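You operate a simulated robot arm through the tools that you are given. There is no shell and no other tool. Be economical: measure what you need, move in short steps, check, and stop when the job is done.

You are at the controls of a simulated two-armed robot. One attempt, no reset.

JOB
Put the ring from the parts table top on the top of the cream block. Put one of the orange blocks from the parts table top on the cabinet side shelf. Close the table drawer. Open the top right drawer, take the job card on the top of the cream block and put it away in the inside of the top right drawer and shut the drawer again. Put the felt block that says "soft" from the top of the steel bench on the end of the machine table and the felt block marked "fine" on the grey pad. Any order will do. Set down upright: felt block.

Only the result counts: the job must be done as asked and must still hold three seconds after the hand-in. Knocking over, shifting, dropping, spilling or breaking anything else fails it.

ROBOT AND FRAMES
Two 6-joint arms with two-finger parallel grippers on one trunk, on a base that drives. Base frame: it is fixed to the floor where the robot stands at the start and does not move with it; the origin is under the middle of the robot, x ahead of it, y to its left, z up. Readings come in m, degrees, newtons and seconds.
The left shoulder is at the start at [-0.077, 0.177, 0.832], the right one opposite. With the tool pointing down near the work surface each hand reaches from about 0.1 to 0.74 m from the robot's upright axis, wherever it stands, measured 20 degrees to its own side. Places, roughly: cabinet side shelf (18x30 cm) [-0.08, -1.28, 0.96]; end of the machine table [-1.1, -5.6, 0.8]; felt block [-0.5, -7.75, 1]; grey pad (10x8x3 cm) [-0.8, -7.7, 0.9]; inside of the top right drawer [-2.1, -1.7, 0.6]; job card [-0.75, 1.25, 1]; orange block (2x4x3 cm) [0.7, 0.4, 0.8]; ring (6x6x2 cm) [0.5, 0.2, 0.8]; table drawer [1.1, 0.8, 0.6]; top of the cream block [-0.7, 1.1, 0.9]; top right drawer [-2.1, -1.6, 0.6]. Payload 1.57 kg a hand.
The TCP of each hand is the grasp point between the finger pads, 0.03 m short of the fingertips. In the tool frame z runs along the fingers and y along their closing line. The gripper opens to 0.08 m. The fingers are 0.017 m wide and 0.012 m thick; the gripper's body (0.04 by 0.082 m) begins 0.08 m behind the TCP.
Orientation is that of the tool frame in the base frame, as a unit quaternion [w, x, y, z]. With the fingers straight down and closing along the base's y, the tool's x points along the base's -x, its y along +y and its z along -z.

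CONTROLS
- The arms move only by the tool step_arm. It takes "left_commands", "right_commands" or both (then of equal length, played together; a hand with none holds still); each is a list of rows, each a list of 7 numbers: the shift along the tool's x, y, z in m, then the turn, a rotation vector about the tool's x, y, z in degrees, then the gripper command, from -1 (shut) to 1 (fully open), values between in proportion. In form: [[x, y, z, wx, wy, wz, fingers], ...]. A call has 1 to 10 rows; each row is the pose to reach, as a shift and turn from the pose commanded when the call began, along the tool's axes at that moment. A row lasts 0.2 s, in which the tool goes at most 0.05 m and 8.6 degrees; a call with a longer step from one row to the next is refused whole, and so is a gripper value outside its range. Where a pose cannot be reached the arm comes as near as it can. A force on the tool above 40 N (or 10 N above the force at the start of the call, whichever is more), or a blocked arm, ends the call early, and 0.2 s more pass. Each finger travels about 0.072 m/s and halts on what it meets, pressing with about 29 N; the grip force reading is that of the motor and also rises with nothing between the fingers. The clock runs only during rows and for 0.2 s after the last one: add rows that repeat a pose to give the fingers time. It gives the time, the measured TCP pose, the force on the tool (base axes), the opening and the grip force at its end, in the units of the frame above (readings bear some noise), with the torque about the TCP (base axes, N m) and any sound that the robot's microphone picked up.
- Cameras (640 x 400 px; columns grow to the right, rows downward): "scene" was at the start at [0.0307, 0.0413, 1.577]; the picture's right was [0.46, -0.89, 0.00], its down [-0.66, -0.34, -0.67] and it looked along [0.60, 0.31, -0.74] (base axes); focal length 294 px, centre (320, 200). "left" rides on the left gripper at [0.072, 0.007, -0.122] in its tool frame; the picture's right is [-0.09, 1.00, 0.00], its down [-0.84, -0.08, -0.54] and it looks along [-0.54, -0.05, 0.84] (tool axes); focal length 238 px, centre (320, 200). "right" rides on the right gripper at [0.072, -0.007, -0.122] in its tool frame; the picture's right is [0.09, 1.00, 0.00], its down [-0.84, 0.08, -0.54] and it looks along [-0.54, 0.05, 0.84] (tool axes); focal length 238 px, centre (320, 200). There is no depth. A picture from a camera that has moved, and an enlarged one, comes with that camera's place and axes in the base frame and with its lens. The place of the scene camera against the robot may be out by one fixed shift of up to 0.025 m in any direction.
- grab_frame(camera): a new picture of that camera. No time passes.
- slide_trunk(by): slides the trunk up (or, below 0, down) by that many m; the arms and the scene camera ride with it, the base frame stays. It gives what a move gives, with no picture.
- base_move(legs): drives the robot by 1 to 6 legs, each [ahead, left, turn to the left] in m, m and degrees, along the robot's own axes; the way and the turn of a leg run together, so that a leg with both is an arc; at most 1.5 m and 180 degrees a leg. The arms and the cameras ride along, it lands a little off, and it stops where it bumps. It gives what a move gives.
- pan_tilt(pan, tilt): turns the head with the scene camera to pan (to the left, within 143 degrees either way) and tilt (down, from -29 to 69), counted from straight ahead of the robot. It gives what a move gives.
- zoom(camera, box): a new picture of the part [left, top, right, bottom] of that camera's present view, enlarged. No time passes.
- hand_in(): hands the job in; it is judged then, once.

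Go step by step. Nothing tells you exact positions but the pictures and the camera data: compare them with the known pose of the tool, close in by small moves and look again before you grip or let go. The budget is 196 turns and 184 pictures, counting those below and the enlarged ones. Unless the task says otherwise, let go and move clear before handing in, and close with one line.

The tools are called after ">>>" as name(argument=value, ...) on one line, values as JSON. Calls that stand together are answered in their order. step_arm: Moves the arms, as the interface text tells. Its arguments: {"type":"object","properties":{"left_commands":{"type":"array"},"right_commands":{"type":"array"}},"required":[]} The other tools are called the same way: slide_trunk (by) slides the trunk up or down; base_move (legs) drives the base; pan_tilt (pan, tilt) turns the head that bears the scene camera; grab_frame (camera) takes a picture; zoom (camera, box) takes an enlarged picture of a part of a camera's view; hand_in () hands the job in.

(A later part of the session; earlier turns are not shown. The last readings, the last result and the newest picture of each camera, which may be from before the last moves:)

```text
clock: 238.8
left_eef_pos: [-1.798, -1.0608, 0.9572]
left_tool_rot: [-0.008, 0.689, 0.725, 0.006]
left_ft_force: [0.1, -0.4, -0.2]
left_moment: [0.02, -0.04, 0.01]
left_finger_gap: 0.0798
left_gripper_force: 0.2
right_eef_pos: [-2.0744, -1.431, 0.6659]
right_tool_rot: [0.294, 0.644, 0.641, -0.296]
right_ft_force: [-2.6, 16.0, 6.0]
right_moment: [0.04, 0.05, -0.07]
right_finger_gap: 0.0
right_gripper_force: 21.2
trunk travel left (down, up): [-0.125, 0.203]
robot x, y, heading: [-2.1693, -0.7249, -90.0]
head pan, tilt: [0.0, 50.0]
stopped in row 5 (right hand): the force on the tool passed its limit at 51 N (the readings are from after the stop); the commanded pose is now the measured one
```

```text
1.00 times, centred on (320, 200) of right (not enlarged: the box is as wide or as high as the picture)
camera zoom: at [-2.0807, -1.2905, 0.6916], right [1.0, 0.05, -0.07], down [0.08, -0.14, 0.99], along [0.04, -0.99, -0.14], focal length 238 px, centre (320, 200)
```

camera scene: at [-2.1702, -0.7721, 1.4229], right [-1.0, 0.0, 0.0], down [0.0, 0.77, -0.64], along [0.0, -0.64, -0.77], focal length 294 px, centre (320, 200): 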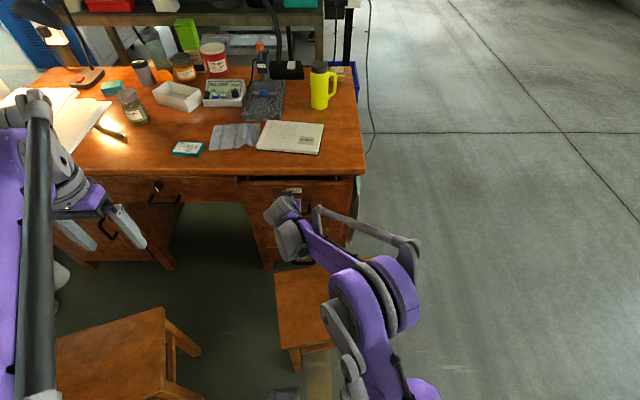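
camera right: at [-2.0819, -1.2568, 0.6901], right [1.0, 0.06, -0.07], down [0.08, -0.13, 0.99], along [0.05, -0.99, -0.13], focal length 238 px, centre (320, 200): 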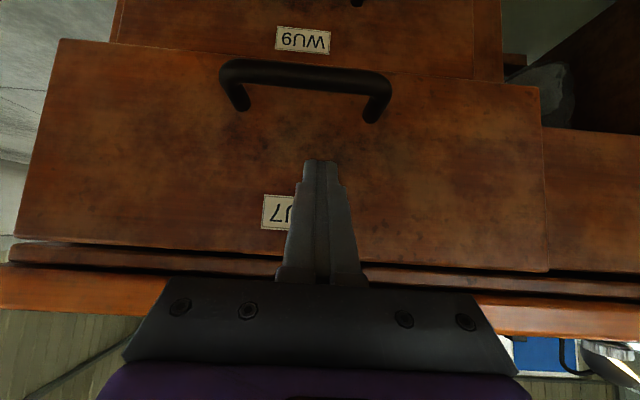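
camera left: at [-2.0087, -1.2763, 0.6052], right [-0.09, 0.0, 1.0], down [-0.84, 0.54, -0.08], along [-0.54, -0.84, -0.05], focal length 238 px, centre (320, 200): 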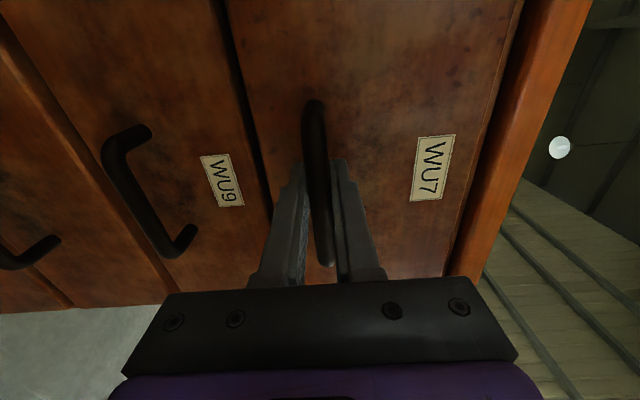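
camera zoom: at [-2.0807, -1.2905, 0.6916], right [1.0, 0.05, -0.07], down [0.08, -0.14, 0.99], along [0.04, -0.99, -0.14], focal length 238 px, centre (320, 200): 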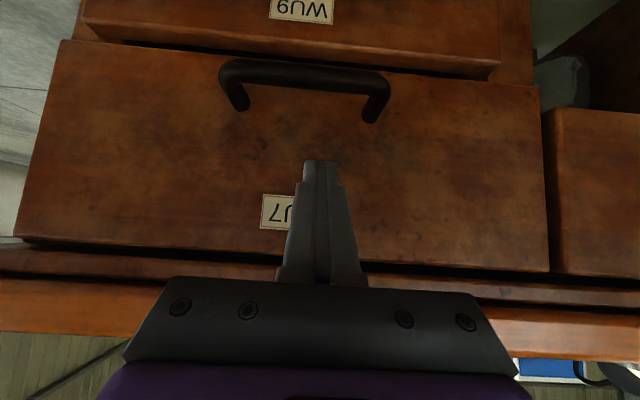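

Drawer is shut. Retract the right hand upright and raise the trunk again.

>>> step_arm(right_commands=[[0.0095, -0.01, -0.044, 0, 5, 0, -1], [0.019, -0.02, -0.088, 0, 10, 0, -1], [0.0285, -0.03, -0.132, 0, 15, 0, -1], [0.038, -0.04, -0.176, 0, 20, 0, -1], [0.0475, -0.05, -0.22, 0, 25, 0, 0], [0.057, -0.06, -0.264, 0, 30, 0, 1], [0.0665, -0.07, -0.308, 0, 35, 0, 1], [0.076, -0.08, -0.352, 0, 40, 0, 1], [0.0855, -0.09, -0.396, 0, 45, 0, 1], [0.095, -0.1, -0.44, 0, 50, 0, 1]])

>>> zoom(camera="scene", box=[200, 140, 400, 340])

>>> slide_trunk(by=0.15)

>>> base_move(legs=[[-0.5, 0, 0]])

>>> pan_tilt(pan=-25, tilt=10)

>>> grab_frame(camera="scene")

```text
clock: 241.0
left_eef_pos: [-1.7977, -1.0613, 0.9547]
left_tool_rot: [-0.009, 0.69, 0.724, 0.006]
left_ft_force: [-0.1, -0.1, -0.1]
left_moment: [-0.01, -0.01, 0.01]
left_finger_gap: 0.0801
left_gripper_force: 0.1
right_eef_pos: [-2.1729, -1.0356, 0.8774]
right_tool_rot: [-0.004, 0.709, 0.705, 0.005]
right_ft_force: [0.0, 0.3, -0.1]
right_moment: [0.0, 0.01, -0.01]
right_finger_gap: 0.0799
right_gripper_force: 0.0
trunk travel left (down, up): [-0.125, 0.203]
robot x, y, heading: [-2.17, -0.726, -89.8]
head pan, tilt: [0.0, 50.0]
```

```text
2.00 times, centred on (300, 240) of scene
camera zoom: at [-2.1706, -0.7709, 1.423], right [-1.0, 0.0, 0.0], down [0.0, 0.77, -0.64], along [0.0, -0.64, -0.77], focal length 588 px, centre (360, 120)
```

zoom: 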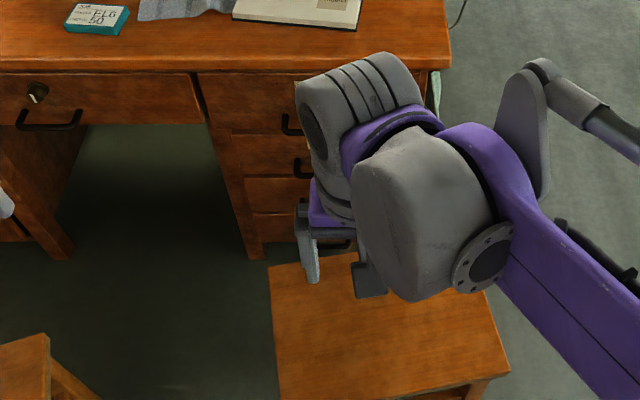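

```text
clock: 242.7
left_eef_pos: [-1.7986, -1.0609, 1.105]
left_tool_rot: [-0.008, 0.69, 0.724, 0.007]
left_ft_force: [0.1, 0.1, 0.1]
left_moment: [-0.02, -0.01, -0.04]
left_finger_gap: 0.0803
left_gripper_force: 0.0
right_eef_pos: [-2.1736, -1.0355, 1.0293]
right_tool_rot: [-0.005, 0.709, 0.705, 0.003]
right_ft_force: [-0.2, 0.5, -0.4]
right_moment: [0.01, 0.01, 0.02]
right_finger_gap: 0.0799
right_gripper_force: 0.1
trunk travel left (down, up): [-0.275, 0.053]
robot x, y, heading: [-2.1726, -0.729, -90.1]
head pan, tilt: [0.0, 50.0]
```

```text
clock: 245.7
left_eef_pos: [-1.7967, -0.5533, 1.1064]
left_tool_rot: [-0.008, 0.687, 0.727, 0.007]
left_ft_force: [0.9, 0.3, 0.1]
left_moment: [-0.01, -0.01, -0.01]
left_finger_gap: 0.0798
left_gripper_force: 0.1
right_eef_pos: [-2.1701, -0.5306, 1.03]
right_tool_rot: [-0.004, 0.706, 0.708, 0.005]
right_ft_force: [-0.6, -0.6, -0.4]
right_moment: [0.01, -0.01, -0.04]
right_finger_gap: 0.0801
right_gripper_force: 0.0
trunk travel left (down, up): [-0.275, 0.053]
robot x, y, heading: [-2.1713, -0.2208, -89.6]
head pan, tilt: [0.0, 50.0]
```

```text
clock: 246.8
left_eef_pos: [-1.7962, -0.5532, 1.1057]
left_tool_rot: [-0.007, 0.688, 0.726, 0.007]
left_ft_force: [0.0, 0.9, -1.1]
left_moment: [-0.01, 0.01, -0.04]
left_finger_gap: 0.0801
left_gripper_force: 0.1
right_eef_pos: [-2.17, -0.5303, 1.029]
right_tool_rot: [-0.006, 0.707, 0.707, 0.004]
right_ft_force: [0.7, 0.7, -0.7]
right_moment: [-0.02, -0.03, -0.03]
right_finger_gap: 0.0799
right_gripper_force: 0.1
trunk travel left (down, up): [-0.275, 0.053]
robot x, y, heading: [-2.1768, -0.2193, -89.8]
head pan, tilt: [-25.0, 10.0]
```

```text
101 pictures are left
camera scene: at [-2.21, -0.2589, 1.6358], right [-0.91, 0.42, 0.0], down [0.07, 0.16, -0.98], along [-0.41, -0.89, -0.17], focal length 294 px, centre (320, 200)
```

scene: 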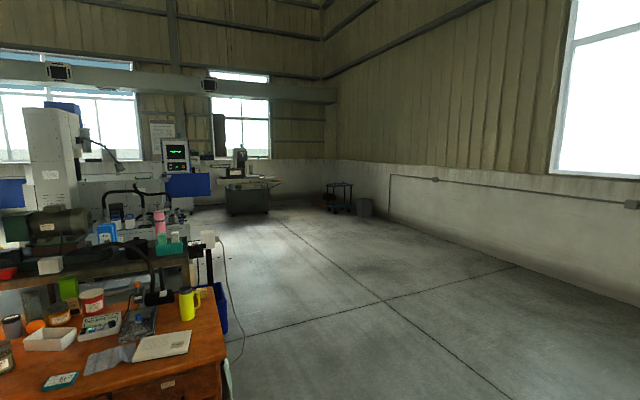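

The west lane is clear. Drive around the desk's west side southwards.

>>> base_move(legs=[[0, -1.1, 0], [1.5, 0, 0], [1.5, 0, 0]])

>>> pan_tilt(pan=25, tilt=15)

>>> grab_frame(camera="scene")

```text
clock: 271.0
left_eef_pos: [-2.9131, -3.5945, 1.1053]
left_tool_rot: [-0.009, 0.692, 0.722, 0.008]
left_ft_force: [0.1, -1.1, 0.0]
left_moment: [0.0, -0.01, 0.02]
left_finger_gap: 0.0801
left_gripper_force: 0.1
right_eef_pos: [-3.2886, -3.5663, 1.0286]
right_tool_rot: [-0.006, 0.711, 0.704, 0.004]
right_ft_force: [-0.3, -0.2, -0.2]
right_moment: [0.01, 0.04, 0.0]
right_finger_gap: 0.08
right_gripper_force: 0.0
trunk travel left (down, up): [-0.275, 0.053]
robot x, y, heading: [-3.2873, -3.2542, -90.4]
head pan, tilt: [-25.0, 10.0]
```

```text
clock: 272.1
left_eef_pos: [-2.9137, -3.5933, 1.106]
left_tool_rot: [-0.009, 0.692, 0.722, 0.007]
left_ft_force: [-0.4, 0.6, 0.1]
left_moment: [-0.02, -0.02, 0.03]
left_finger_gap: 0.0799
left_gripper_force: 0.1
right_eef_pos: [-3.2893, -3.5645, 1.0297]
right_tool_rot: [-0.005, 0.712, 0.702, 0.004]
right_ft_force: [0.4, -0.9, 0.1]
right_moment: [0.03, 0.0, -0.01]
right_finger_gap: 0.08
right_gripper_force: 0.0
trunk travel left (down, up): [-0.275, 0.053]
robot x, y, heading: [-3.287, -3.2549, -90.3]
head pan, tilt: [25.0, 15.0]
```

```text
100 pictures are left
camera scene: at [-3.2448, -3.2949, 1.6277], right [-0.91, -0.41, 0.0], down [-0.11, 0.24, -0.97], along [0.4, -0.88, -0.26], focal length 294 px, centre (320, 200)
```

scene: 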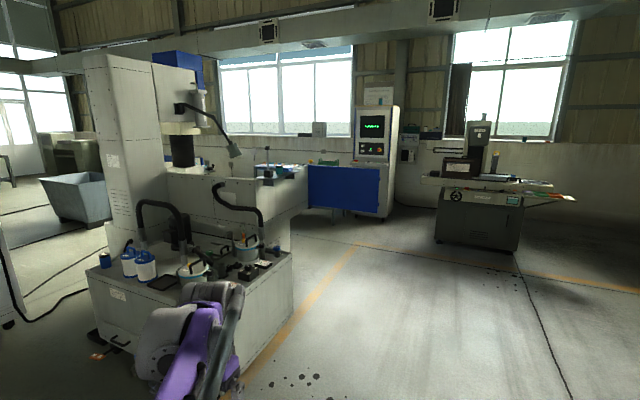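

A milling machine occupies x>−2.1, y −4.5…−5.5. Drive further south and look east.

>>> base_move(legs=[[1.5, 0, 0], [1.3, 0, 0]])

>>> pan_tilt(pan=70, tilt=18)

>>> grab_frame(camera="scene")

>>> pan_tilt(pan=30, tilt=18)

>>> grab_frame(camera="scene")

```text
clock: 285.6
left_eef_pos: [-2.9868, -6.3719, 1.1057]
left_tool_rot: [-0.008, 0.7, 0.714, 0.007]
left_ft_force: [0.8, -0.2, 0.2]
left_moment: [0.02, 0.0, 0.0]
left_finger_gap: 0.0799
left_gripper_force: 0.0
right_eef_pos: [-3.3589, -6.3355, 1.0291]
right_tool_rot: [-0.005, 0.72, 0.694, 0.004]
right_ft_force: [0.0, -0.4, 0.0]
right_moment: [0.01, 0.06, -0.04]
right_finger_gap: 0.0802
right_gripper_force: 0.0
trunk travel left (down, up): [-0.275, 0.053]
robot x, y, heading: [-3.3488, -6.0273, -91.9]
head pan, tilt: [25.0, 15.0]
```

```text
clock: 286.7
left_eef_pos: [-2.9865, -6.372, 1.1057]
left_tool_rot: [-0.008, 0.7, 0.714, 0.007]
left_ft_force: [-0.1, 0.5, -0.2]
left_moment: [0.01, 0.0, -0.02]
left_finger_gap: 0.0801
left_gripper_force: 0.1
right_eef_pos: [-3.3591, -6.3362, 1.0284]
right_tool_rot: [-0.005, 0.719, 0.695, 0.004]
right_ft_force: [0.1, -0.7, -0.1]
right_moment: [-0.01, 0.0, 0.02]
right_finger_gap: 0.08
right_gripper_force: 0.1
trunk travel left (down, up): [-0.275, 0.053]
robot x, y, heading: [-3.3466, -6.0235, -91.7]
head pan, tilt: [70.0, 18.0]
```

```text
99 pictures are left
camera scene: at [-3.2605, -6.015, 1.6228], right [-0.37, -0.93, 0.0], down [-0.29, 0.11, -0.95], along [0.88, -0.35, -0.31], focal length 294 px, centre (320, 200)
```

scene: 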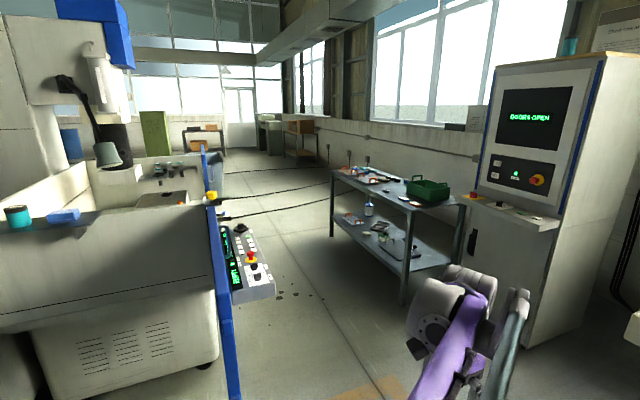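

```text
clock: 287.8
left_eef_pos: [-2.9855, -6.371, 1.1063]
left_tool_rot: [-0.008, 0.7, 0.714, 0.006]
left_ft_force: [-1.2, 0.5, -1.2]
left_moment: [0.02, 0.0, 0.0]
left_finger_gap: 0.08
left_gripper_force: 0.0
right_eef_pos: [-3.36, -6.3351, 1.0307]
right_tool_rot: [-0.005, 0.719, 0.695, 0.004]
right_ft_force: [1.0, -0.5, 0.4]
right_moment: [0.0, 0.01, -0.02]
right_finger_gap: 0.0801
right_gripper_force: 0.1
trunk travel left (down, up): [-0.275, 0.053]
robot x, y, heading: [-3.3543, -6.0267, -91.5]
head pan, tilt: [30.0, 18.0]
```

```text
98 pictures are left
camera scene: at [-3.3029, -6.0625, 1.6228], right [-0.88, -0.47, 0.0], down [-0.15, 0.27, -0.95], along [0.45, -0.84, -0.31], focal length 294 px, centre (320, 200)
```

scene: 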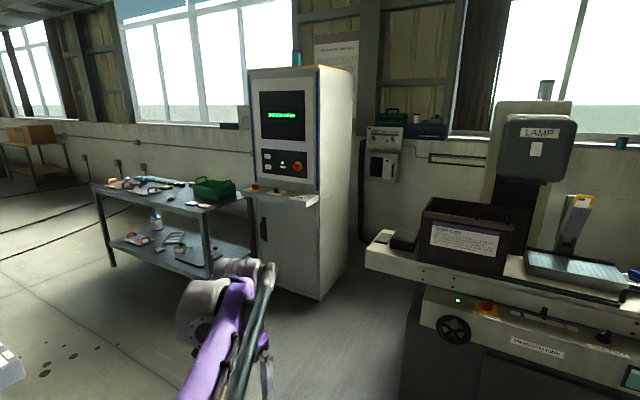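

I see the steel bench (green tray) and the aisle between it and the machine. Drive into the aisle's west mouth and look closer.

>>> base_move(legs=[[0, 0, 91.5], [0, -0.75, 0], [0.9, 0, 0]])

>>> pan_tilt(pan=30, tilt=25)

>>> grab_frame(camera="scene")

>>> pan_tilt(pan=-25, tilt=25)

>>> grab_frame(camera="scene")

```text
clock: 303.0
left_eef_pos: [-2.129, -6.4157, 1.1059]
left_tool_rot: [-0.011, -0.025, 1.0, -0.001]
left_ft_force: [-0.5, 0.3, -0.1]
left_moment: [0.02, 0.01, -0.01]
left_finger_gap: 0.0799
left_gripper_force: 0.0
right_eef_pos: [-2.1544, -6.7915, 1.0291]
right_tool_rot: [-0.005, 0.004, 1.0, -0.002]
right_ft_force: [-0.3, 0.1, 0.4]
right_moment: [0.02, 0.0, 0.0]
right_finger_gap: 0.08
right_gripper_force: 0.1
trunk travel left (down, up): [-0.275, 0.053]
robot x, y, heading: [-2.4602, -6.7921, -0.3]
head pan, tilt: [30.0, 18.0]
```

```text
clock: 303.7
left_eef_pos: [-2.1298, -6.416, 1.1056]
left_tool_rot: [-0.011, -0.024, 1.0, 0.0]
left_ft_force: [0.2, -0.2, -0.3]
left_moment: [-0.01, -0.02, 0.02]
left_finger_gap: 0.0802
left_gripper_force: 0.1
right_eef_pos: [-2.1553, -6.7912, 1.0294]
right_tool_rot: [-0.006, 0.004, 1.0, -0.001]
right_ft_force: [0.0, -0.5, -0.2]
right_moment: [0.0, 0.01, -0.02]
right_finger_gap: 0.0798
right_gripper_force: 0.1
trunk travel left (down, up): [-0.275, 0.053]
robot x, y, heading: [-2.467, -6.79, -0.0]
head pan, tilt: [30.0, 25.0]
```

```text
97 pictures are left
camera scene: at [-2.424, -6.7392, 1.6115], right [0.5, -0.87, 0.0], down [-0.37, -0.21, -0.91], along [0.79, 0.45, -0.42], focal length 294 px, centre (320, 200)
```

scene: 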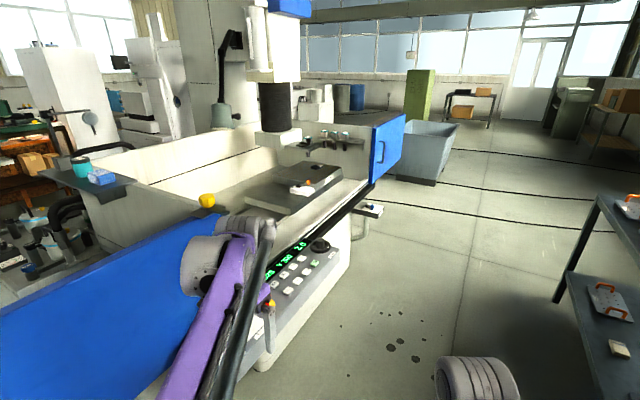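

```text
clock: 304.9
left_eef_pos: [-2.1296, -6.4161, 1.1057]
left_tool_rot: [-0.01, -0.024, 1.0, -0.001]
left_ft_force: [0.3, 0.2, 0.0]
left_moment: [-0.04, -0.05, 0.0]
left_finger_gap: 0.0799
left_gripper_force: 0.0
right_eef_pos: [-2.1549, -6.7913, 1.0298]
right_tool_rot: [-0.006, 0.003, 1.0, -0.001]
right_ft_force: [0.4, -0.2, 0.3]
right_moment: [0.04, -0.01, 0.04]
right_finger_gap: 0.0797
right_gripper_force: 0.0
trunk travel left (down, up): [-0.275, 0.053]
robot x, y, heading: [-2.4666, -6.7914, -0.0]
head pan, tilt: [-25.0, 25.0]
```

```text
96 pictures are left
camera scene: at [-2.4205, -6.8241, 1.6115], right [-0.42, -0.91, 0.0], down [-0.38, 0.18, -0.91], along [0.82, -0.38, -0.42], focal length 294 px, centre (320, 200)
```

scene: 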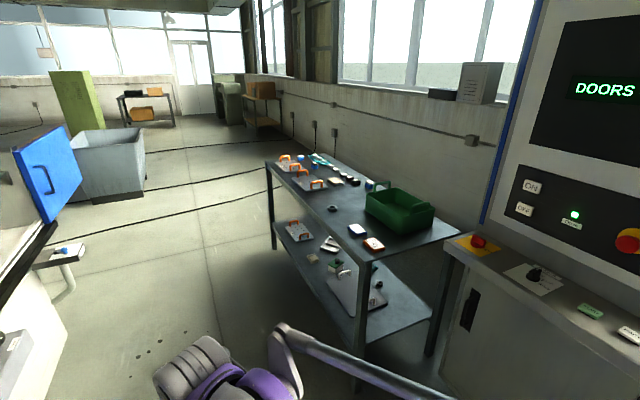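

Bench top spans x −1.6…−0.2, y −7.4…−7.9. Tuck the hands, drive east in the aisle, then turn to face the bench.

>>> step_arm(left_commands=[[0, 0, 0, 0, 0, 0, 1], [0, -0.04, 0, 0, 0, 0, 1], [0, -0.08, 0, 0, 0, 0, 1], [0.02, -0.12, 0, 0, 0, 0, 1], [0.03, -0.15, 0, 0, 0, 0, 1]], right_commands=[[0.02, -0.04, 0, 0, 0, 0, 1], [0.04, -0.08, 0, 0, 0, 0, 1], [0.06, -0.12, 0, 0, 0, 0, 1], [0.06, -0.16, 0, 0, 0, 0, 1], [0.06, -0.18, 0, 0, 0, 0, 1]])

>>> base_move(legs=[[0, -0.08, 0], [1.5, 0, 0], [0.33, 0, 0]])

>>> pan_tilt(pan=75, tilt=30)

>>> grab_frame(camera="scene")

>>> pan_tilt(pan=-85, tilt=45)

>>> grab_frame(camera="scene")

```text
clock: 306.1
left_eef_pos: [-2.1532, -6.5673, 1.1052]
left_tool_rot: [-0.01, -0.024, 1.0, -0.001]
left_ft_force: [0.4, 0.6, -0.8]
left_moment: [0.01, 0.0, 0.0]
left_finger_gap: 0.08
left_gripper_force: 0.0
right_eef_pos: [-2.2155, -6.9733, 1.0314]
right_tool_rot: [-0.006, 0.003, 1.0, -0.001]
right_ft_force: [0.6, 0.2, -0.1]
right_moment: [0.0, 0.01, 0.0]
right_finger_gap: 0.08
right_gripper_force: 0.1
trunk travel left (down, up): [-0.275, 0.053]
robot x, y, heading: [-2.4648, -6.7902, 0.1]
head pan, tilt: [-25.0, 25.0]
```

```text
clock: 316.2
left_eef_pos: [-0.3268, -6.7102, 1.1059]
left_tool_rot: [-0.011, -0.004, 1.0, -0.001]
left_ft_force: [0.3, 0.0, -0.3]
left_moment: [0.02, -0.01, 0.02]
left_finger_gap: 0.0798
left_gripper_force: 0.1
right_eef_pos: [-0.407, -7.1103, 1.0316]
right_tool_rot: [-0.006, 0.023, 1.0, 0.0]
right_ft_force: [1.0, 0.9, -0.1]
right_moment: [-0.02, 0.03, -0.01]
right_finger_gap: 0.0797
right_gripper_force: 0.1
trunk travel left (down, up): [-0.275, 0.053]
robot x, y, heading: [-0.648, -6.9181, -2.3]
head pan, tilt: [-25.0, 25.0]
```

```text
clock: 318.0
left_eef_pos: [-0.3277, -6.7093, 1.1055]
left_tool_rot: [-0.012, -0.005, 1.0, 0.0]
left_ft_force: [-0.5, -0.7, -0.3]
left_moment: [-0.02, 0.0, 0.01]
left_finger_gap: 0.0801
left_gripper_force: 0.0
right_eef_pos: [-0.4075, -7.1109, 1.0302]
right_tool_rot: [-0.006, 0.022, 1.0, -0.001]
right_ft_force: [-0.1, 0.2, 0.5]
right_moment: [-0.01, 0.0, -0.02]
right_finger_gap: 0.0802
right_gripper_force: 0.1
trunk travel left (down, up): [-0.275, 0.053]
robot x, y, heading: [-0.6493, -6.9193, -2.0]
head pan, tilt: [75.0, 30.0]
```

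```text
95 pictures are left
camera scene: at [-0.6603, -6.8264, 1.6035], right [0.95, -0.3, 0.0], down [-0.15, -0.48, -0.87], along [0.26, 0.83, -0.5], focal length 294 px, centre (320, 200)
```

scene: 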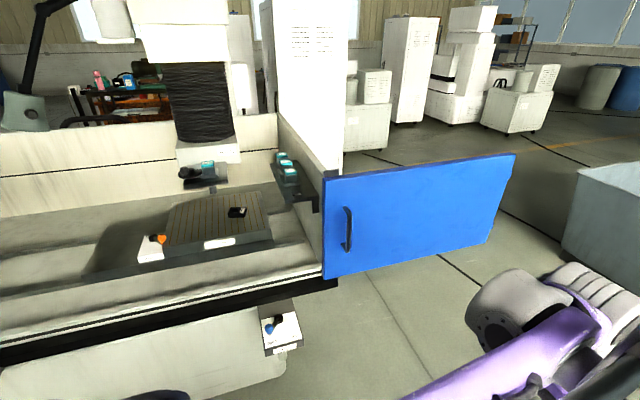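

```text
clock: 320.5
left_eef_pos: [-0.3257, -6.7094, 1.1067]
left_tool_rot: [-0.011, -0.004, 1.0, -0.001]
left_ft_force: [0.1, 0.5, -1.0]
left_moment: [-0.01, 0.06, 0.01]
left_finger_gap: 0.08
left_gripper_force: 0.1
right_eef_pos: [-0.4072, -7.1115, 1.0312]
right_tool_rot: [-0.006, 0.023, 1.0, -0.001]
right_ft_force: [0.3, -0.7, 0.3]
right_moment: [-0.02, 0.01, 0.0]
right_finger_gap: 0.0799
right_gripper_force: 0.1
trunk travel left (down, up): [-0.275, 0.053]
robot x, y, heading: [-0.6463, -6.9192, -2.4]
head pan, tilt: [-85.0, 45.0]
```

```text
94 pictures are left
camera scene: at [-0.6836, -6.9939, 1.5809], right [-1.0, -0.05, 0.0], down [-0.03, 0.71, -0.71], along [0.03, -0.71, -0.71], focal length 294 px, centre (320, 200)
```

scene: 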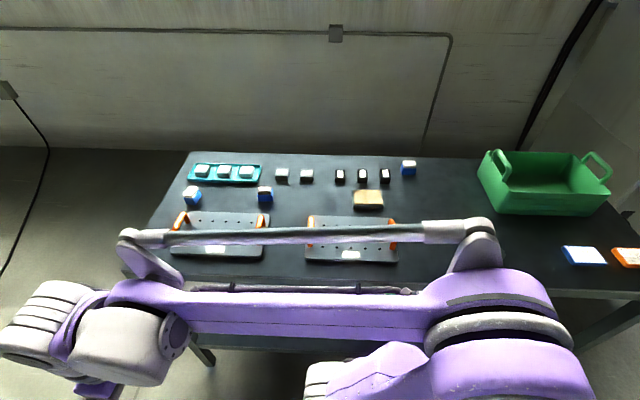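

Both the bench and machine are in view. Zoom in on the bench objects.

>>> zoom(camera="scene", box=[160, 145, 440, 275])

>>> zoom(camera="scene", box=[250, 150, 430, 220])

```text
2.29 times, centred on (300, 210) of scene
camera zoom: at [-0.6836, -6.9939, 1.5809], right [-1.0, -0.05, 0.0], down [-0.03, 0.71, -0.71], along [0.03, -0.71, -0.71], focal length 672 px, centre (366, 177)
```

zoom: 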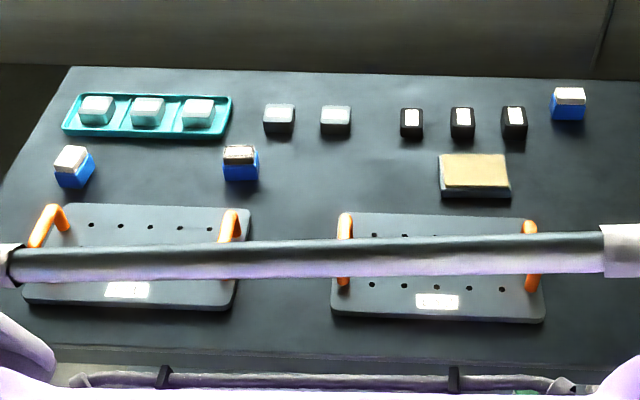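

```text
3.56 times, centred on (340, 185) of scene
camera zoom: at [-0.6836, -6.9939, 1.5809], right [-1.0, -0.05, 0.0], down [-0.03, 0.71, -0.71], along [0.03, -0.71, -0.71], focal length 1045 px, centre (249, 253)
```

zoom: 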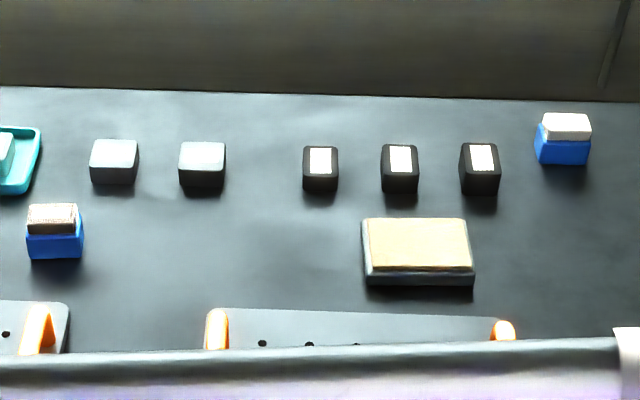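

Three blue felt blocks at x≈−0.25, −0.5, −1.0 and the pad at about [-0.82, -7.69]. Turn to face the bench and read the labels.

>>> base_move(legs=[[0, 0, -88]])

>>> pan_tilt(pan=0, tilt=40)

>>> grab_frame(camera="scene")

>>> zoom(camera="scene", box=[200, 140, 440, 240])

```text
clock: 324.6
left_eef_pos: [-0.418, -7.2282, 1.1053]
left_tool_rot: [-0.008, 0.681, 0.732, 0.007]
left_ft_force: [0.3, -0.1, -0.5]
left_moment: [-0.01, -0.01, -0.01]
left_finger_gap: 0.0797
left_gripper_force: 0.0
right_eef_pos: [-0.823, -7.1719, 1.0307]
right_tool_rot: [-0.005, 0.7, 0.714, 0.004]
right_ft_force: [0.1, 0.0, -0.5]
right_moment: [-0.01, 0.01, -0.01]
right_finger_gap: 0.0798
right_gripper_force: 0.0
trunk travel left (down, up): [-0.275, 0.053]
robot x, y, heading: [-0.6505, -6.9179, -89.0]
head pan, tilt: [-85.0, 45.0]
```

```text
clock: 326.1
left_eef_pos: [-0.4185, -7.2267, 1.1058]
left_tool_rot: [-0.009, 0.681, 0.732, 0.007]
left_ft_force: [0.5, -0.1, -0.7]
left_moment: [-0.02, 0.02, 0.03]
left_finger_gap: 0.0802
left_gripper_force: 0.2
right_eef_pos: [-0.824, -7.1717, 1.0316]
right_tool_rot: [-0.005, 0.701, 0.713, 0.005]
right_ft_force: [0.0, -0.6, 0.1]
right_moment: [-0.01, 0.03, -0.01]
right_finger_gap: 0.0801
right_gripper_force: 0.0
trunk travel left (down, up): [-0.275, 0.053]
robot x, y, heading: [-0.6462, -6.9168, -88.7]
head pan, tilt: [0.0, 40.0]
```

```text
91 pictures are left
camera scene: at [-0.6454, -6.9583, 1.5881], right [-1.0, -0.02, 0.0], down [-0.01, 0.64, -0.77], along [0.02, -0.77, -0.64], focal length 294 px, centre (320, 200)
```

scene: 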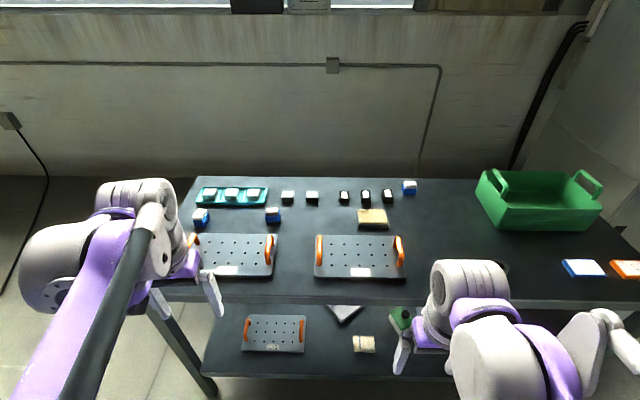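

```text
2.67 times, centred on (320, 190) of scene
camera zoom: at [-0.6454, -6.9583, 1.5881], right [-1.0, -0.02, 0.0], down [-0.01, 0.64, -0.77], along [0.02, -0.77, -0.64], focal length 784 px, centre (320, 227)
```

zoom: 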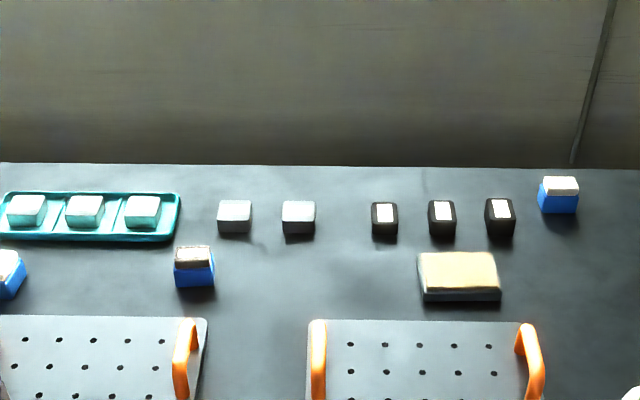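

No text visible from here; move both hands forward for close camera views of the blocks.

>>> step_arm(left_commands=[[-0.04, 0, 0, 0, 0, 0, 1], [-0.08, 0, 0, 0, 0, 0, 1], [-0.12, 0, 0, 0, 0, 0, 1], [-0.16, 0, 0, 0, 0, 0, 1], [-0.2, 0, 0, 0, 0, 0, 1], [-0.22, 0, 0, 0, 0, 0, 1]], right_commands=[[-0.04, -0.01, -0.01, 0, 0, 0, 1], [-0.08, -0.02, -0.02, 0, 0, 0, 1], [-0.12, -0.03, -0.03, 0, 0, 0, 1], [-0.16, -0.04, -0.04, 0, 0, 0, 1], [-0.2, -0.05, -0.05, 0, 0, 0, 1], [-0.24, -0.06, -0.05, 0, 0, 0, 1]])

>>> grab_frame(camera="left")

>>> grab_frame(camera="right")

```text
clock: 327.5
left_eef_pos: [-0.4026, -7.4483, 1.0998]
left_tool_rot: [-0.009, 0.682, 0.732, 0.008]
left_ft_force: [-0.2, 0.6, 0.1]
left_moment: [0.02, 0.0, -0.01]
left_finger_gap: 0.0798
left_gripper_force: 0.1
right_eef_pos: [-0.8804, -7.4158, 1.0787]
right_tool_rot: [-0.005, 0.702, 0.712, 0.004]
right_ft_force: [0.0, -0.1, -0.5]
right_moment: [0.04, -0.03, 0.01]
right_finger_gap: 0.0799
right_gripper_force: 0.1
trunk travel left (down, up): [-0.275, 0.053]
robot x, y, heading: [-0.6482, -6.9198, -88.7]
head pan, tilt: [0.0, 40.0]
```

```text
89 pictures are left
camera left: at [-0.4018, -7.378, 1.2237], right [1.0, -0.02, 0.0], down [-0.02, -0.85, 0.52], along [-0.01, -0.52, -0.85], focal length 238 px, centre (320, 200)
```

left: 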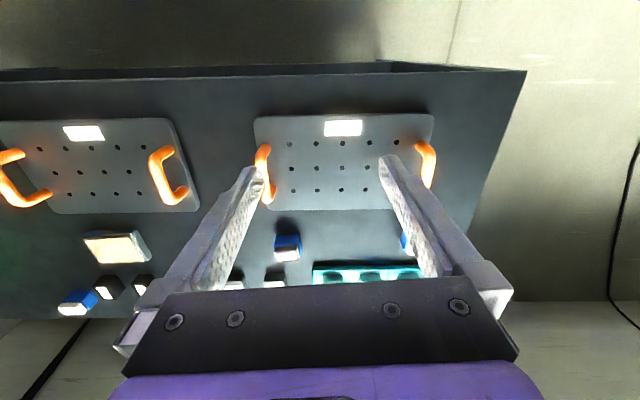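

```text
88 pictures are left
camera right: at [-0.8877, -7.3454, 1.2019], right [0.99, 0.11, 0.0], down [0.09, -0.84, 0.53], along [0.06, -0.53, -0.85], focal length 238 px, centre (320, 200)
```

right: 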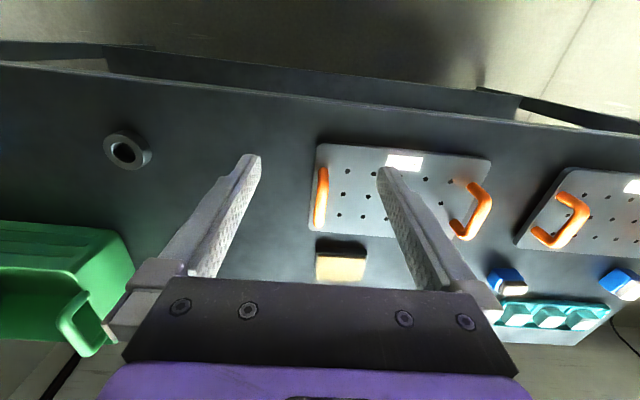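

Zoom onto the block tops.

>>> zoom(camera="left", box=[255, 220, 325, 265])

>>> zoom(camera="left", box=[40, 270, 150, 330])

>>> zoom(camera="right", box=[480, 255, 640, 345])

```text
8.89 times, centred on (290, 242) of left
camera zoom: at [-0.4018, -7.378, 1.2237], right [1.0, -0.02, 0.0], down [-0.02, -0.85, 0.52], along [-0.01, -0.52, -0.85], focal length 2119 px, centre (587, -178)
```

zoom: 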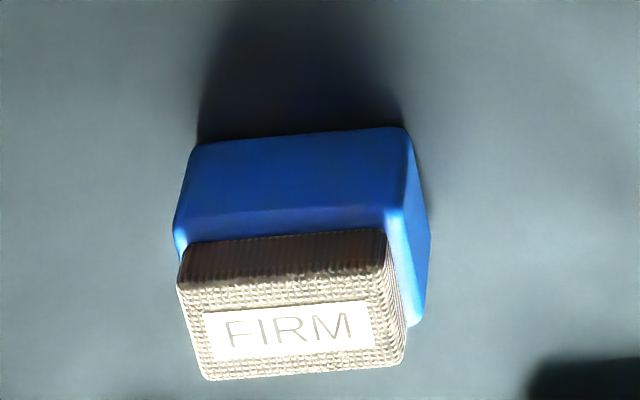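

```text
5.82 times, centred on (95, 300) of left
camera zoom: at [-0.4018, -7.378, 1.2237], right [1.0, -0.02, 0.0], down [-0.02, -0.85, 0.52], along [-0.01, -0.52, -0.85], focal length 1387 px, centre (1629, -382)
```

zoom: 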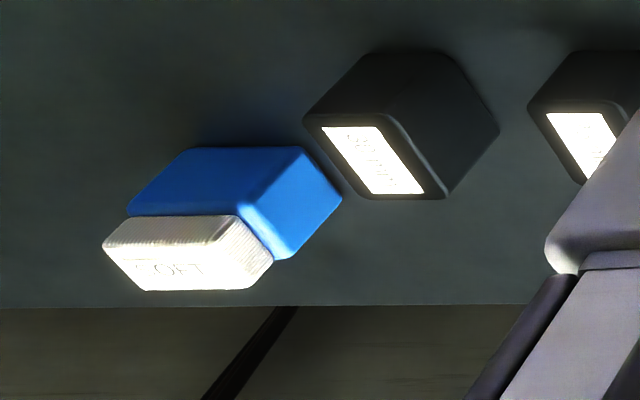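

```text
4.00 times, centred on (560, 300) of right
camera zoom: at [-0.8877, -7.3454, 1.2019], right [0.99, 0.11, 0.0], down [0.09, -0.84, 0.53], along [0.06, -0.53, -0.85], focal length 953 px, centre (-640, -200)
```

zoom: 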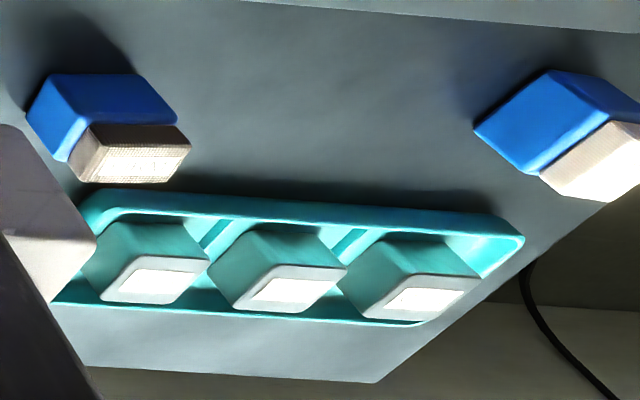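

West block reads SOFT, the middle one FIRM; the east one should be FINE. Move the base closer and east so the left hand can inspect it.

>>> base_move(legs=[[0, 0.22, 0], [0.2, 0, -1]])

>>> grab_frame(camera="left")

>>> grab_frame(camera="scene")

```text
clock: 331.3
left_eef_pos: [-0.1931, -7.6493, 1.1016]
left_tool_rot: [-0.009, 0.689, 0.725, 0.007]
left_ft_force: [0.7, -0.5, 0.5]
left_moment: [0.02, 0.02, -0.02]
left_finger_gap: 0.0803
left_gripper_force: 0.0
right_eef_pos: [-0.6686, -7.6087, 1.0786]
right_tool_rot: [-0.005, 0.708, 0.706, 0.004]
right_ft_force: [0.2, -0.6, 0.8]
right_moment: [0.01, 0.0, -0.01]
right_finger_gap: 0.08
right_gripper_force: 0.2
trunk travel left (down, up): [-0.275, 0.053]
robot x, y, heading: [-0.4304, -7.1213, -90.1]
head pan, tilt: [0.0, 40.0]
```

```text
84 pictures are left
camera left: at [-0.1909, -7.5795, 1.2243], right [1.0, -0.04, 0.0], down [-0.03, -0.85, 0.52], along [-0.03, -0.52, -0.85], focal length 238 px, centre (320, 200)
```

left: 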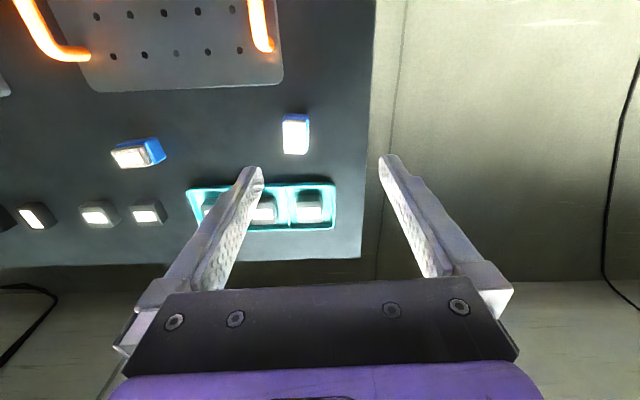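

```text
83 pictures are left
camera scene: at [-0.4264, -7.1573, 1.5881], right [-1.0, 0.0, 0.0], down [0.0, 0.64, -0.77], along [0.0, -0.77, -0.64], focal length 294 px, centre (320, 200)
```

scene: 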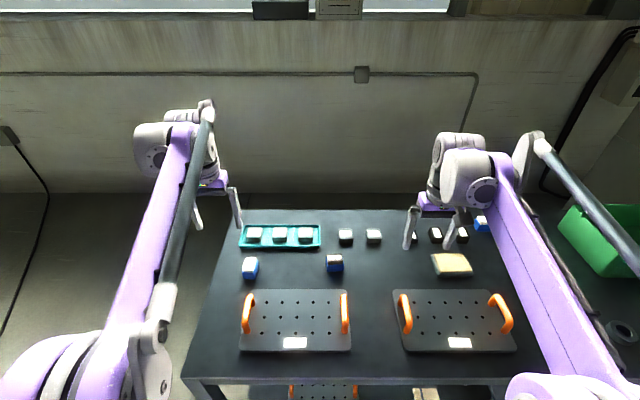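

Zoom to read this block.

>>> zoom(camera="left", box=[270, 105, 330, 165])

>>> zoom(camera="scene", box=[220, 240, 360, 300])

```text
6.67 times, centred on (300, 135) of left
camera zoom: at [-0.1909, -7.5795, 1.2243], right [1.0, -0.04, 0.0], down [-0.03, -0.85, 0.52], along [-0.03, -0.52, -0.85], focal length 1589 px, centre (453, 633)
```

zoom: 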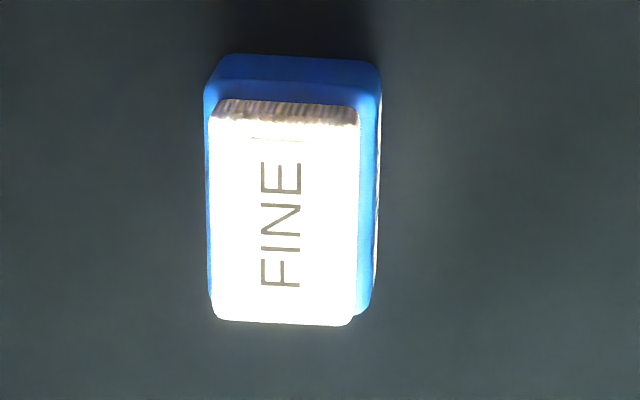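

```text
4.57 times, centred on (290, 270) of scene
camera zoom: at [-0.4264, -7.1573, 1.5881], right [-1.0, 0.0, 0.0], down [0.0, 0.64, -0.77], along [0.0, -0.77, -0.64], focal length 1344 px, centre (457, -120)
```

zoom: 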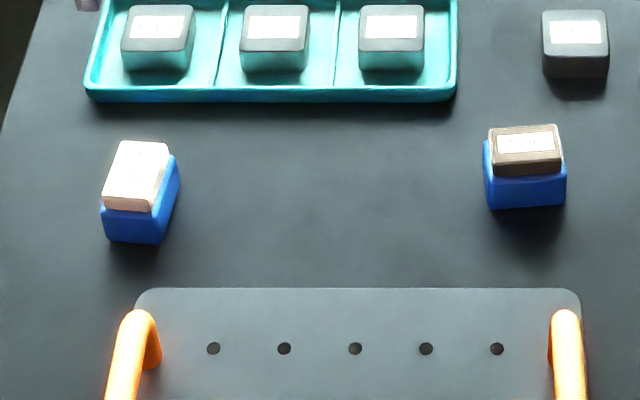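

FINE confirmed. Move the left hand above it, lower a bit and re-check.

>>> step_arm(left_commands=[[-0.008, -0.018, 0.0, 0, 0, 0, 1], [-0.014, -0.035, 0.02, 0, 0, 0, 1], [-0.014, -0.035, 0.06, 0, 0, 0, 1], [-0.014, -0.035, 0.1, 0, 0, 0, 1], [-0.014, -0.035, 0.1, 0, 0, 0, 1]])

>>> grab_frame(camera="left")

```text
clock: 332.5
left_eef_pos: [-0.2265, -7.6648, 1.0022]
left_tool_rot: [-0.008, 0.689, 0.724, 0.006]
left_ft_force: [0.5, 0.2, 0.5]
left_moment: [0.0, -0.01, 0.01]
left_finger_gap: 0.08
left_gripper_force: 0.0
right_eef_pos: [-0.6698, -7.6091, 1.079]
right_tool_rot: [-0.005, 0.709, 0.706, 0.004]
right_ft_force: [0.1, 0.1, -0.4]
right_moment: [-0.03, -0.01, 0.0]
right_finger_gap: 0.0799
right_gripper_force: 0.0
trunk travel left (down, up): [-0.275, 0.053]
robot x, y, heading: [-0.4268, -7.1193, -89.9]
head pan, tilt: [0.0, 40.0]
```

```text
80 pictures are left
camera left: at [-0.2244, -7.5931, 1.1251], right [1.0, -0.04, 0.0], down [-0.03, -0.85, 0.52], along [-0.02, -0.52, -0.85], focal length 238 px, centre (320, 200)
```

left: 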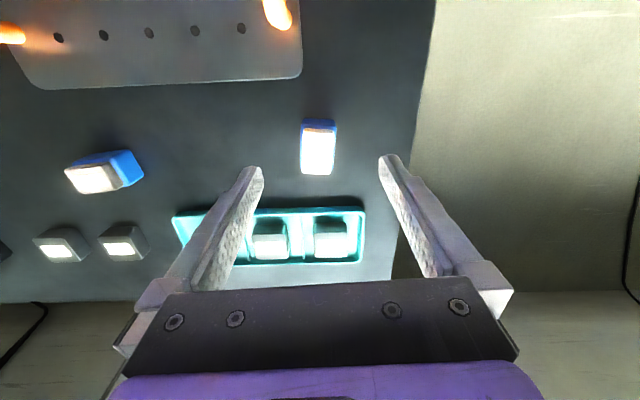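

Block top at z≈0.93, centred [-0.229, -7.665]. Descend and grip.

>>> step_arm(left_commands=[[0, -0.002, 0.03, 0, 0, 0, 1], [0, -0.002, 0.055, 0, 0, 0, 1], [0, -0.002, 0.072, 0, 0, 0, 1], [0, -0.002, 0.072, 0, 0, 0, 1]])

>>> grab_frame(camera="left")

```text
clock: 333.5
left_eef_pos: [-0.2284, -7.662, 0.9305]
left_tool_rot: [-0.008, 0.69, 0.724, 0.007]
left_ft_force: [-1.0, -0.4, -0.7]
left_moment: [0.02, 0.01, -0.01]
left_finger_gap: 0.0801
left_gripper_force: 0.0
right_eef_pos: [-0.6696, -7.6086, 1.0796]
right_tool_rot: [-0.005, 0.709, 0.705, 0.003]
right_ft_force: [-0.2, 0.6, -0.7]
right_moment: [-0.03, 0.01, 0.01]
right_finger_gap: 0.0799
right_gripper_force: 0.1
trunk travel left (down, up): [-0.275, 0.053]
robot x, y, heading: [-0.4311, -7.1199, -90.1]
head pan, tilt: [0.0, 40.0]
```

```text
79 pictures are left
camera left: at [-0.2268, -7.5915, 1.0523], right [1.0, -0.04, 0.0], down [-0.03, -0.85, 0.52], along [-0.02, -0.52, -0.85], focal length 238 px, centre (320, 200)
```

left: 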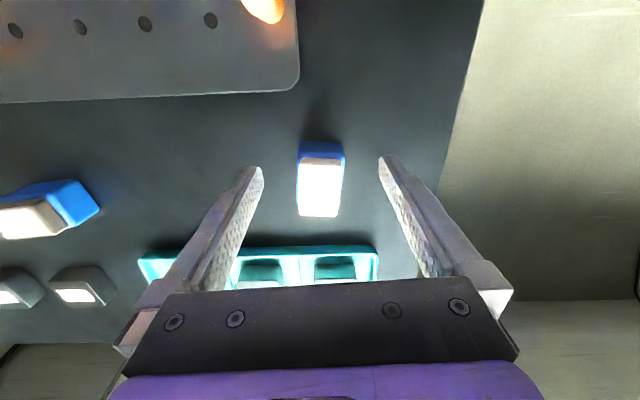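

The block top is closer to z≈0.90; go 3 cm lower and 1 cm ahead, then close.

>>> step_arm(left_commands=[[-0.01, -0.001, 0.01, 0, 0, 0, 1], [-0.01, -0.001, 0.02, 0, 0, 0, 1], [-0.01, -0.001, 0.027, 0, 0, 0, 1], [-0.01, -0.001, 0.027, 0, 0, 0, 1]])

>>> grab_frame(camera="left")

```text
clock: 334.5
left_eef_pos: [-0.232, -7.6717, 0.9013]
left_tool_rot: [-0.008, 0.689, 0.725, 0.007]
left_ft_force: [0.5, 0.1, 0.0]
left_moment: [-0.02, -0.04, 0.03]
left_finger_gap: 0.0799
left_gripper_force: 0.0
right_eef_pos: [-0.6694, -7.6082, 1.078]
right_tool_rot: [-0.006, 0.709, 0.705, 0.004]
right_ft_force: [0.0, 0.2, 0.8]
right_moment: [-0.01, -0.01, 0.0]
right_finger_gap: 0.0799
right_gripper_force: 0.0
trunk travel left (down, up): [-0.275, 0.053]
robot x, y, heading: [-0.4318, -7.1189, -90.3]
head pan, tilt: [0.0, 40.0]
```

```text
78 pictures are left
camera left: at [-0.2288, -7.6016, 1.0244], right [1.0, -0.04, 0.0], down [-0.03, -0.85, 0.52], along [-0.03, -0.52, -0.85], focal length 238 px, centre (320, 200)
```

left: 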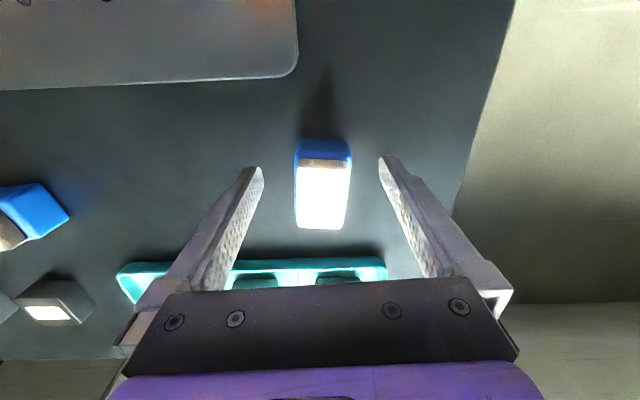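

Well aligned; close and lift.

>>> step_arm(left_commands=[[0, 0.001, 0, 0, 0, 0, 0.3], [0, 0.001, 0, 0, 0, 0, -0.4], [0, 0.001, 0, 0, 0, 0, -1], [0, 0.001, 0, 0, 0, 0, -1], [0, 0.001, 0, 0, 0, 0, -1]])

>>> step_arm(left_commands=[[0, 0, -0.03, 0, 0, 0, -1], [0, 0, -0.07, 0, 0, 0, -1], [0, 0, -0.11, 0, 0, 0, -1], [0, 0, -0.15, 0, 0, 0, -1]])

>>> grab_frame(camera="left")

```text
clock: 335.7
left_eef_pos: [-0.2302, -7.6721, 0.9032]
left_tool_rot: [-0.009, 0.689, 0.725, 0.007]
left_ft_force: [-1.2, 0.0, 0.6]
left_moment: [-0.02, 0.0, 0.01]
left_finger_gap: 0.0352
left_gripper_force: 28.7
right_eef_pos: [-0.6699, -7.6087, 1.0785]
right_tool_rot: [-0.006, 0.709, 0.706, 0.004]
right_ft_force: [0.1, -0.2, 0.3]
right_moment: [0.01, 0.0, -0.04]
right_finger_gap: 0.0799
right_gripper_force: 0.1
trunk travel left (down, up): [-0.275, 0.053]
robot x, y, heading: [-0.4315, -7.1164, -90.1]
head pan, tilt: [0.0, 40.0]
```

```text
clock: 336.7
left_eef_pos: [-0.2287, -7.6732, 1.0522]
left_tool_rot: [-0.009, 0.689, 0.725, 0.007]
left_ft_force: [1.0, -0.3, 0.1]
left_moment: [-0.01, 0.01, -0.01]
left_finger_gap: 0.0352
left_gripper_force: 29.0
right_eef_pos: [-0.6705, -7.6076, 1.0783]
right_tool_rot: [-0.005, 0.708, 0.706, 0.004]
right_ft_force: [0.1, 0.0, 0.2]
right_moment: [0.04, -0.01, -0.01]
right_finger_gap: 0.0798
right_gripper_force: 0.1
trunk travel left (down, up): [-0.275, 0.053]
robot x, y, heading: [-0.4272, -7.1191, -89.9]
head pan, tilt: [0.0, 40.0]
```

```text
77 pictures are left
camera left: at [-0.2268, -7.6014, 1.1746], right [1.0, -0.04, 0.0], down [-0.03, -0.85, 0.52], along [-0.02, -0.52, -0.85], focal length 238 px, centre (320, 200)
```

left: 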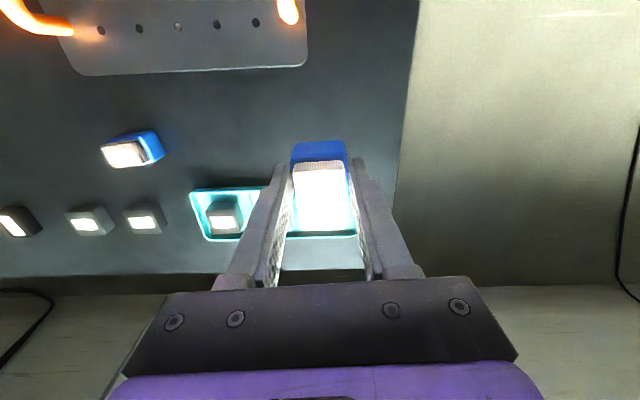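

FINE is held. Retract the right hand, then shift the base west so the left hand is over the pad.

>>> step_arm(right_commands=[[0.04, 0, -0.01, 0, 0, 0, 1], [0.08, 0, -0.02, 0, 0, 0, 1], [0.12, 0, -0.03, 0, 0, 0, 1], [0.16, 0, -0.03, 0, 0, 0, 1], [0.2, 0, -0.03, 0, 0, 0, 1], [0.24, 0, -0.03, 0, 0, 0, 1]])

>>> base_move(legs=[[0, -0.56, 0]])

>>> grab_frame(camera="left")

>>> grab_frame(camera="scene")

```text
clock: 338.1
left_eef_pos: [-0.2293, -7.6698, 1.0526]
left_tool_rot: [-0.008, 0.689, 0.725, 0.007]
left_ft_force: [-0.8, -0.7, -0.2]
left_moment: [-0.01, 0.0, 0.04]
left_finger_gap: 0.0349
left_gripper_force: 28.7
right_eef_pos: [-0.6698, -7.3693, 1.1107]
right_tool_rot: [-0.005, 0.708, 0.706, 0.005]
right_ft_force: [0.6, 1.0, 0.8]
right_moment: [-0.03, 0.0, -0.01]
right_finger_gap: 0.0799
right_gripper_force: 0.1
trunk travel left (down, up): [-0.275, 0.053]
robot x, y, heading: [-0.4261, -7.116, -90.0]
head pan, tilt: [0.0, 40.0]
```

```text
clock: 343.4
left_eef_pos: [-0.7715, -7.6725, 1.0513]
left_tool_rot: [-0.01, 0.688, 0.725, 0.007]
left_ft_force: [-0.8, -0.1, -0.3]
left_moment: [0.0, -0.01, -0.03]
left_finger_gap: 0.035
left_gripper_force: 29.1
right_eef_pos: [-1.2123, -7.3726, 1.1113]
right_tool_rot: [-0.006, 0.708, 0.706, 0.004]
right_ft_force: [0.0, -0.8, 0.0]
right_moment: [0.01, 0.03, 0.03]
right_finger_gap: 0.0801
right_gripper_force: 0.0
trunk travel left (down, up): [-0.275, 0.053]
robot x, y, heading: [-0.9696, -7.1182, -89.8]
head pan, tilt: [0.0, 40.0]
```

```text
76 pictures are left
camera left: at [-0.7694, -7.6021, 1.174], right [1.0, -0.04, 0.0], down [-0.03, -0.85, 0.52], along [-0.02, -0.52, -0.85], focal length 238 px, centre (320, 200)
```

left: 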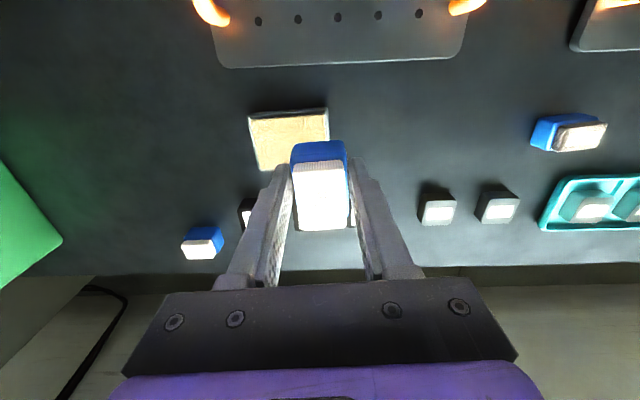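

```text
75 pictures are left
camera scene: at [-0.9696, -7.1579, 1.5881], right [-1.0, 0.0, 0.0], down [0.0, 0.64, -0.77], along [0.0, -0.77, -0.64], focal length 294 px, centre (320, 200)
```

scene: 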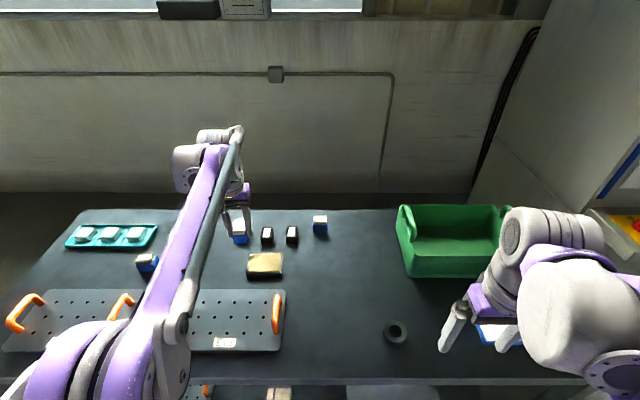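

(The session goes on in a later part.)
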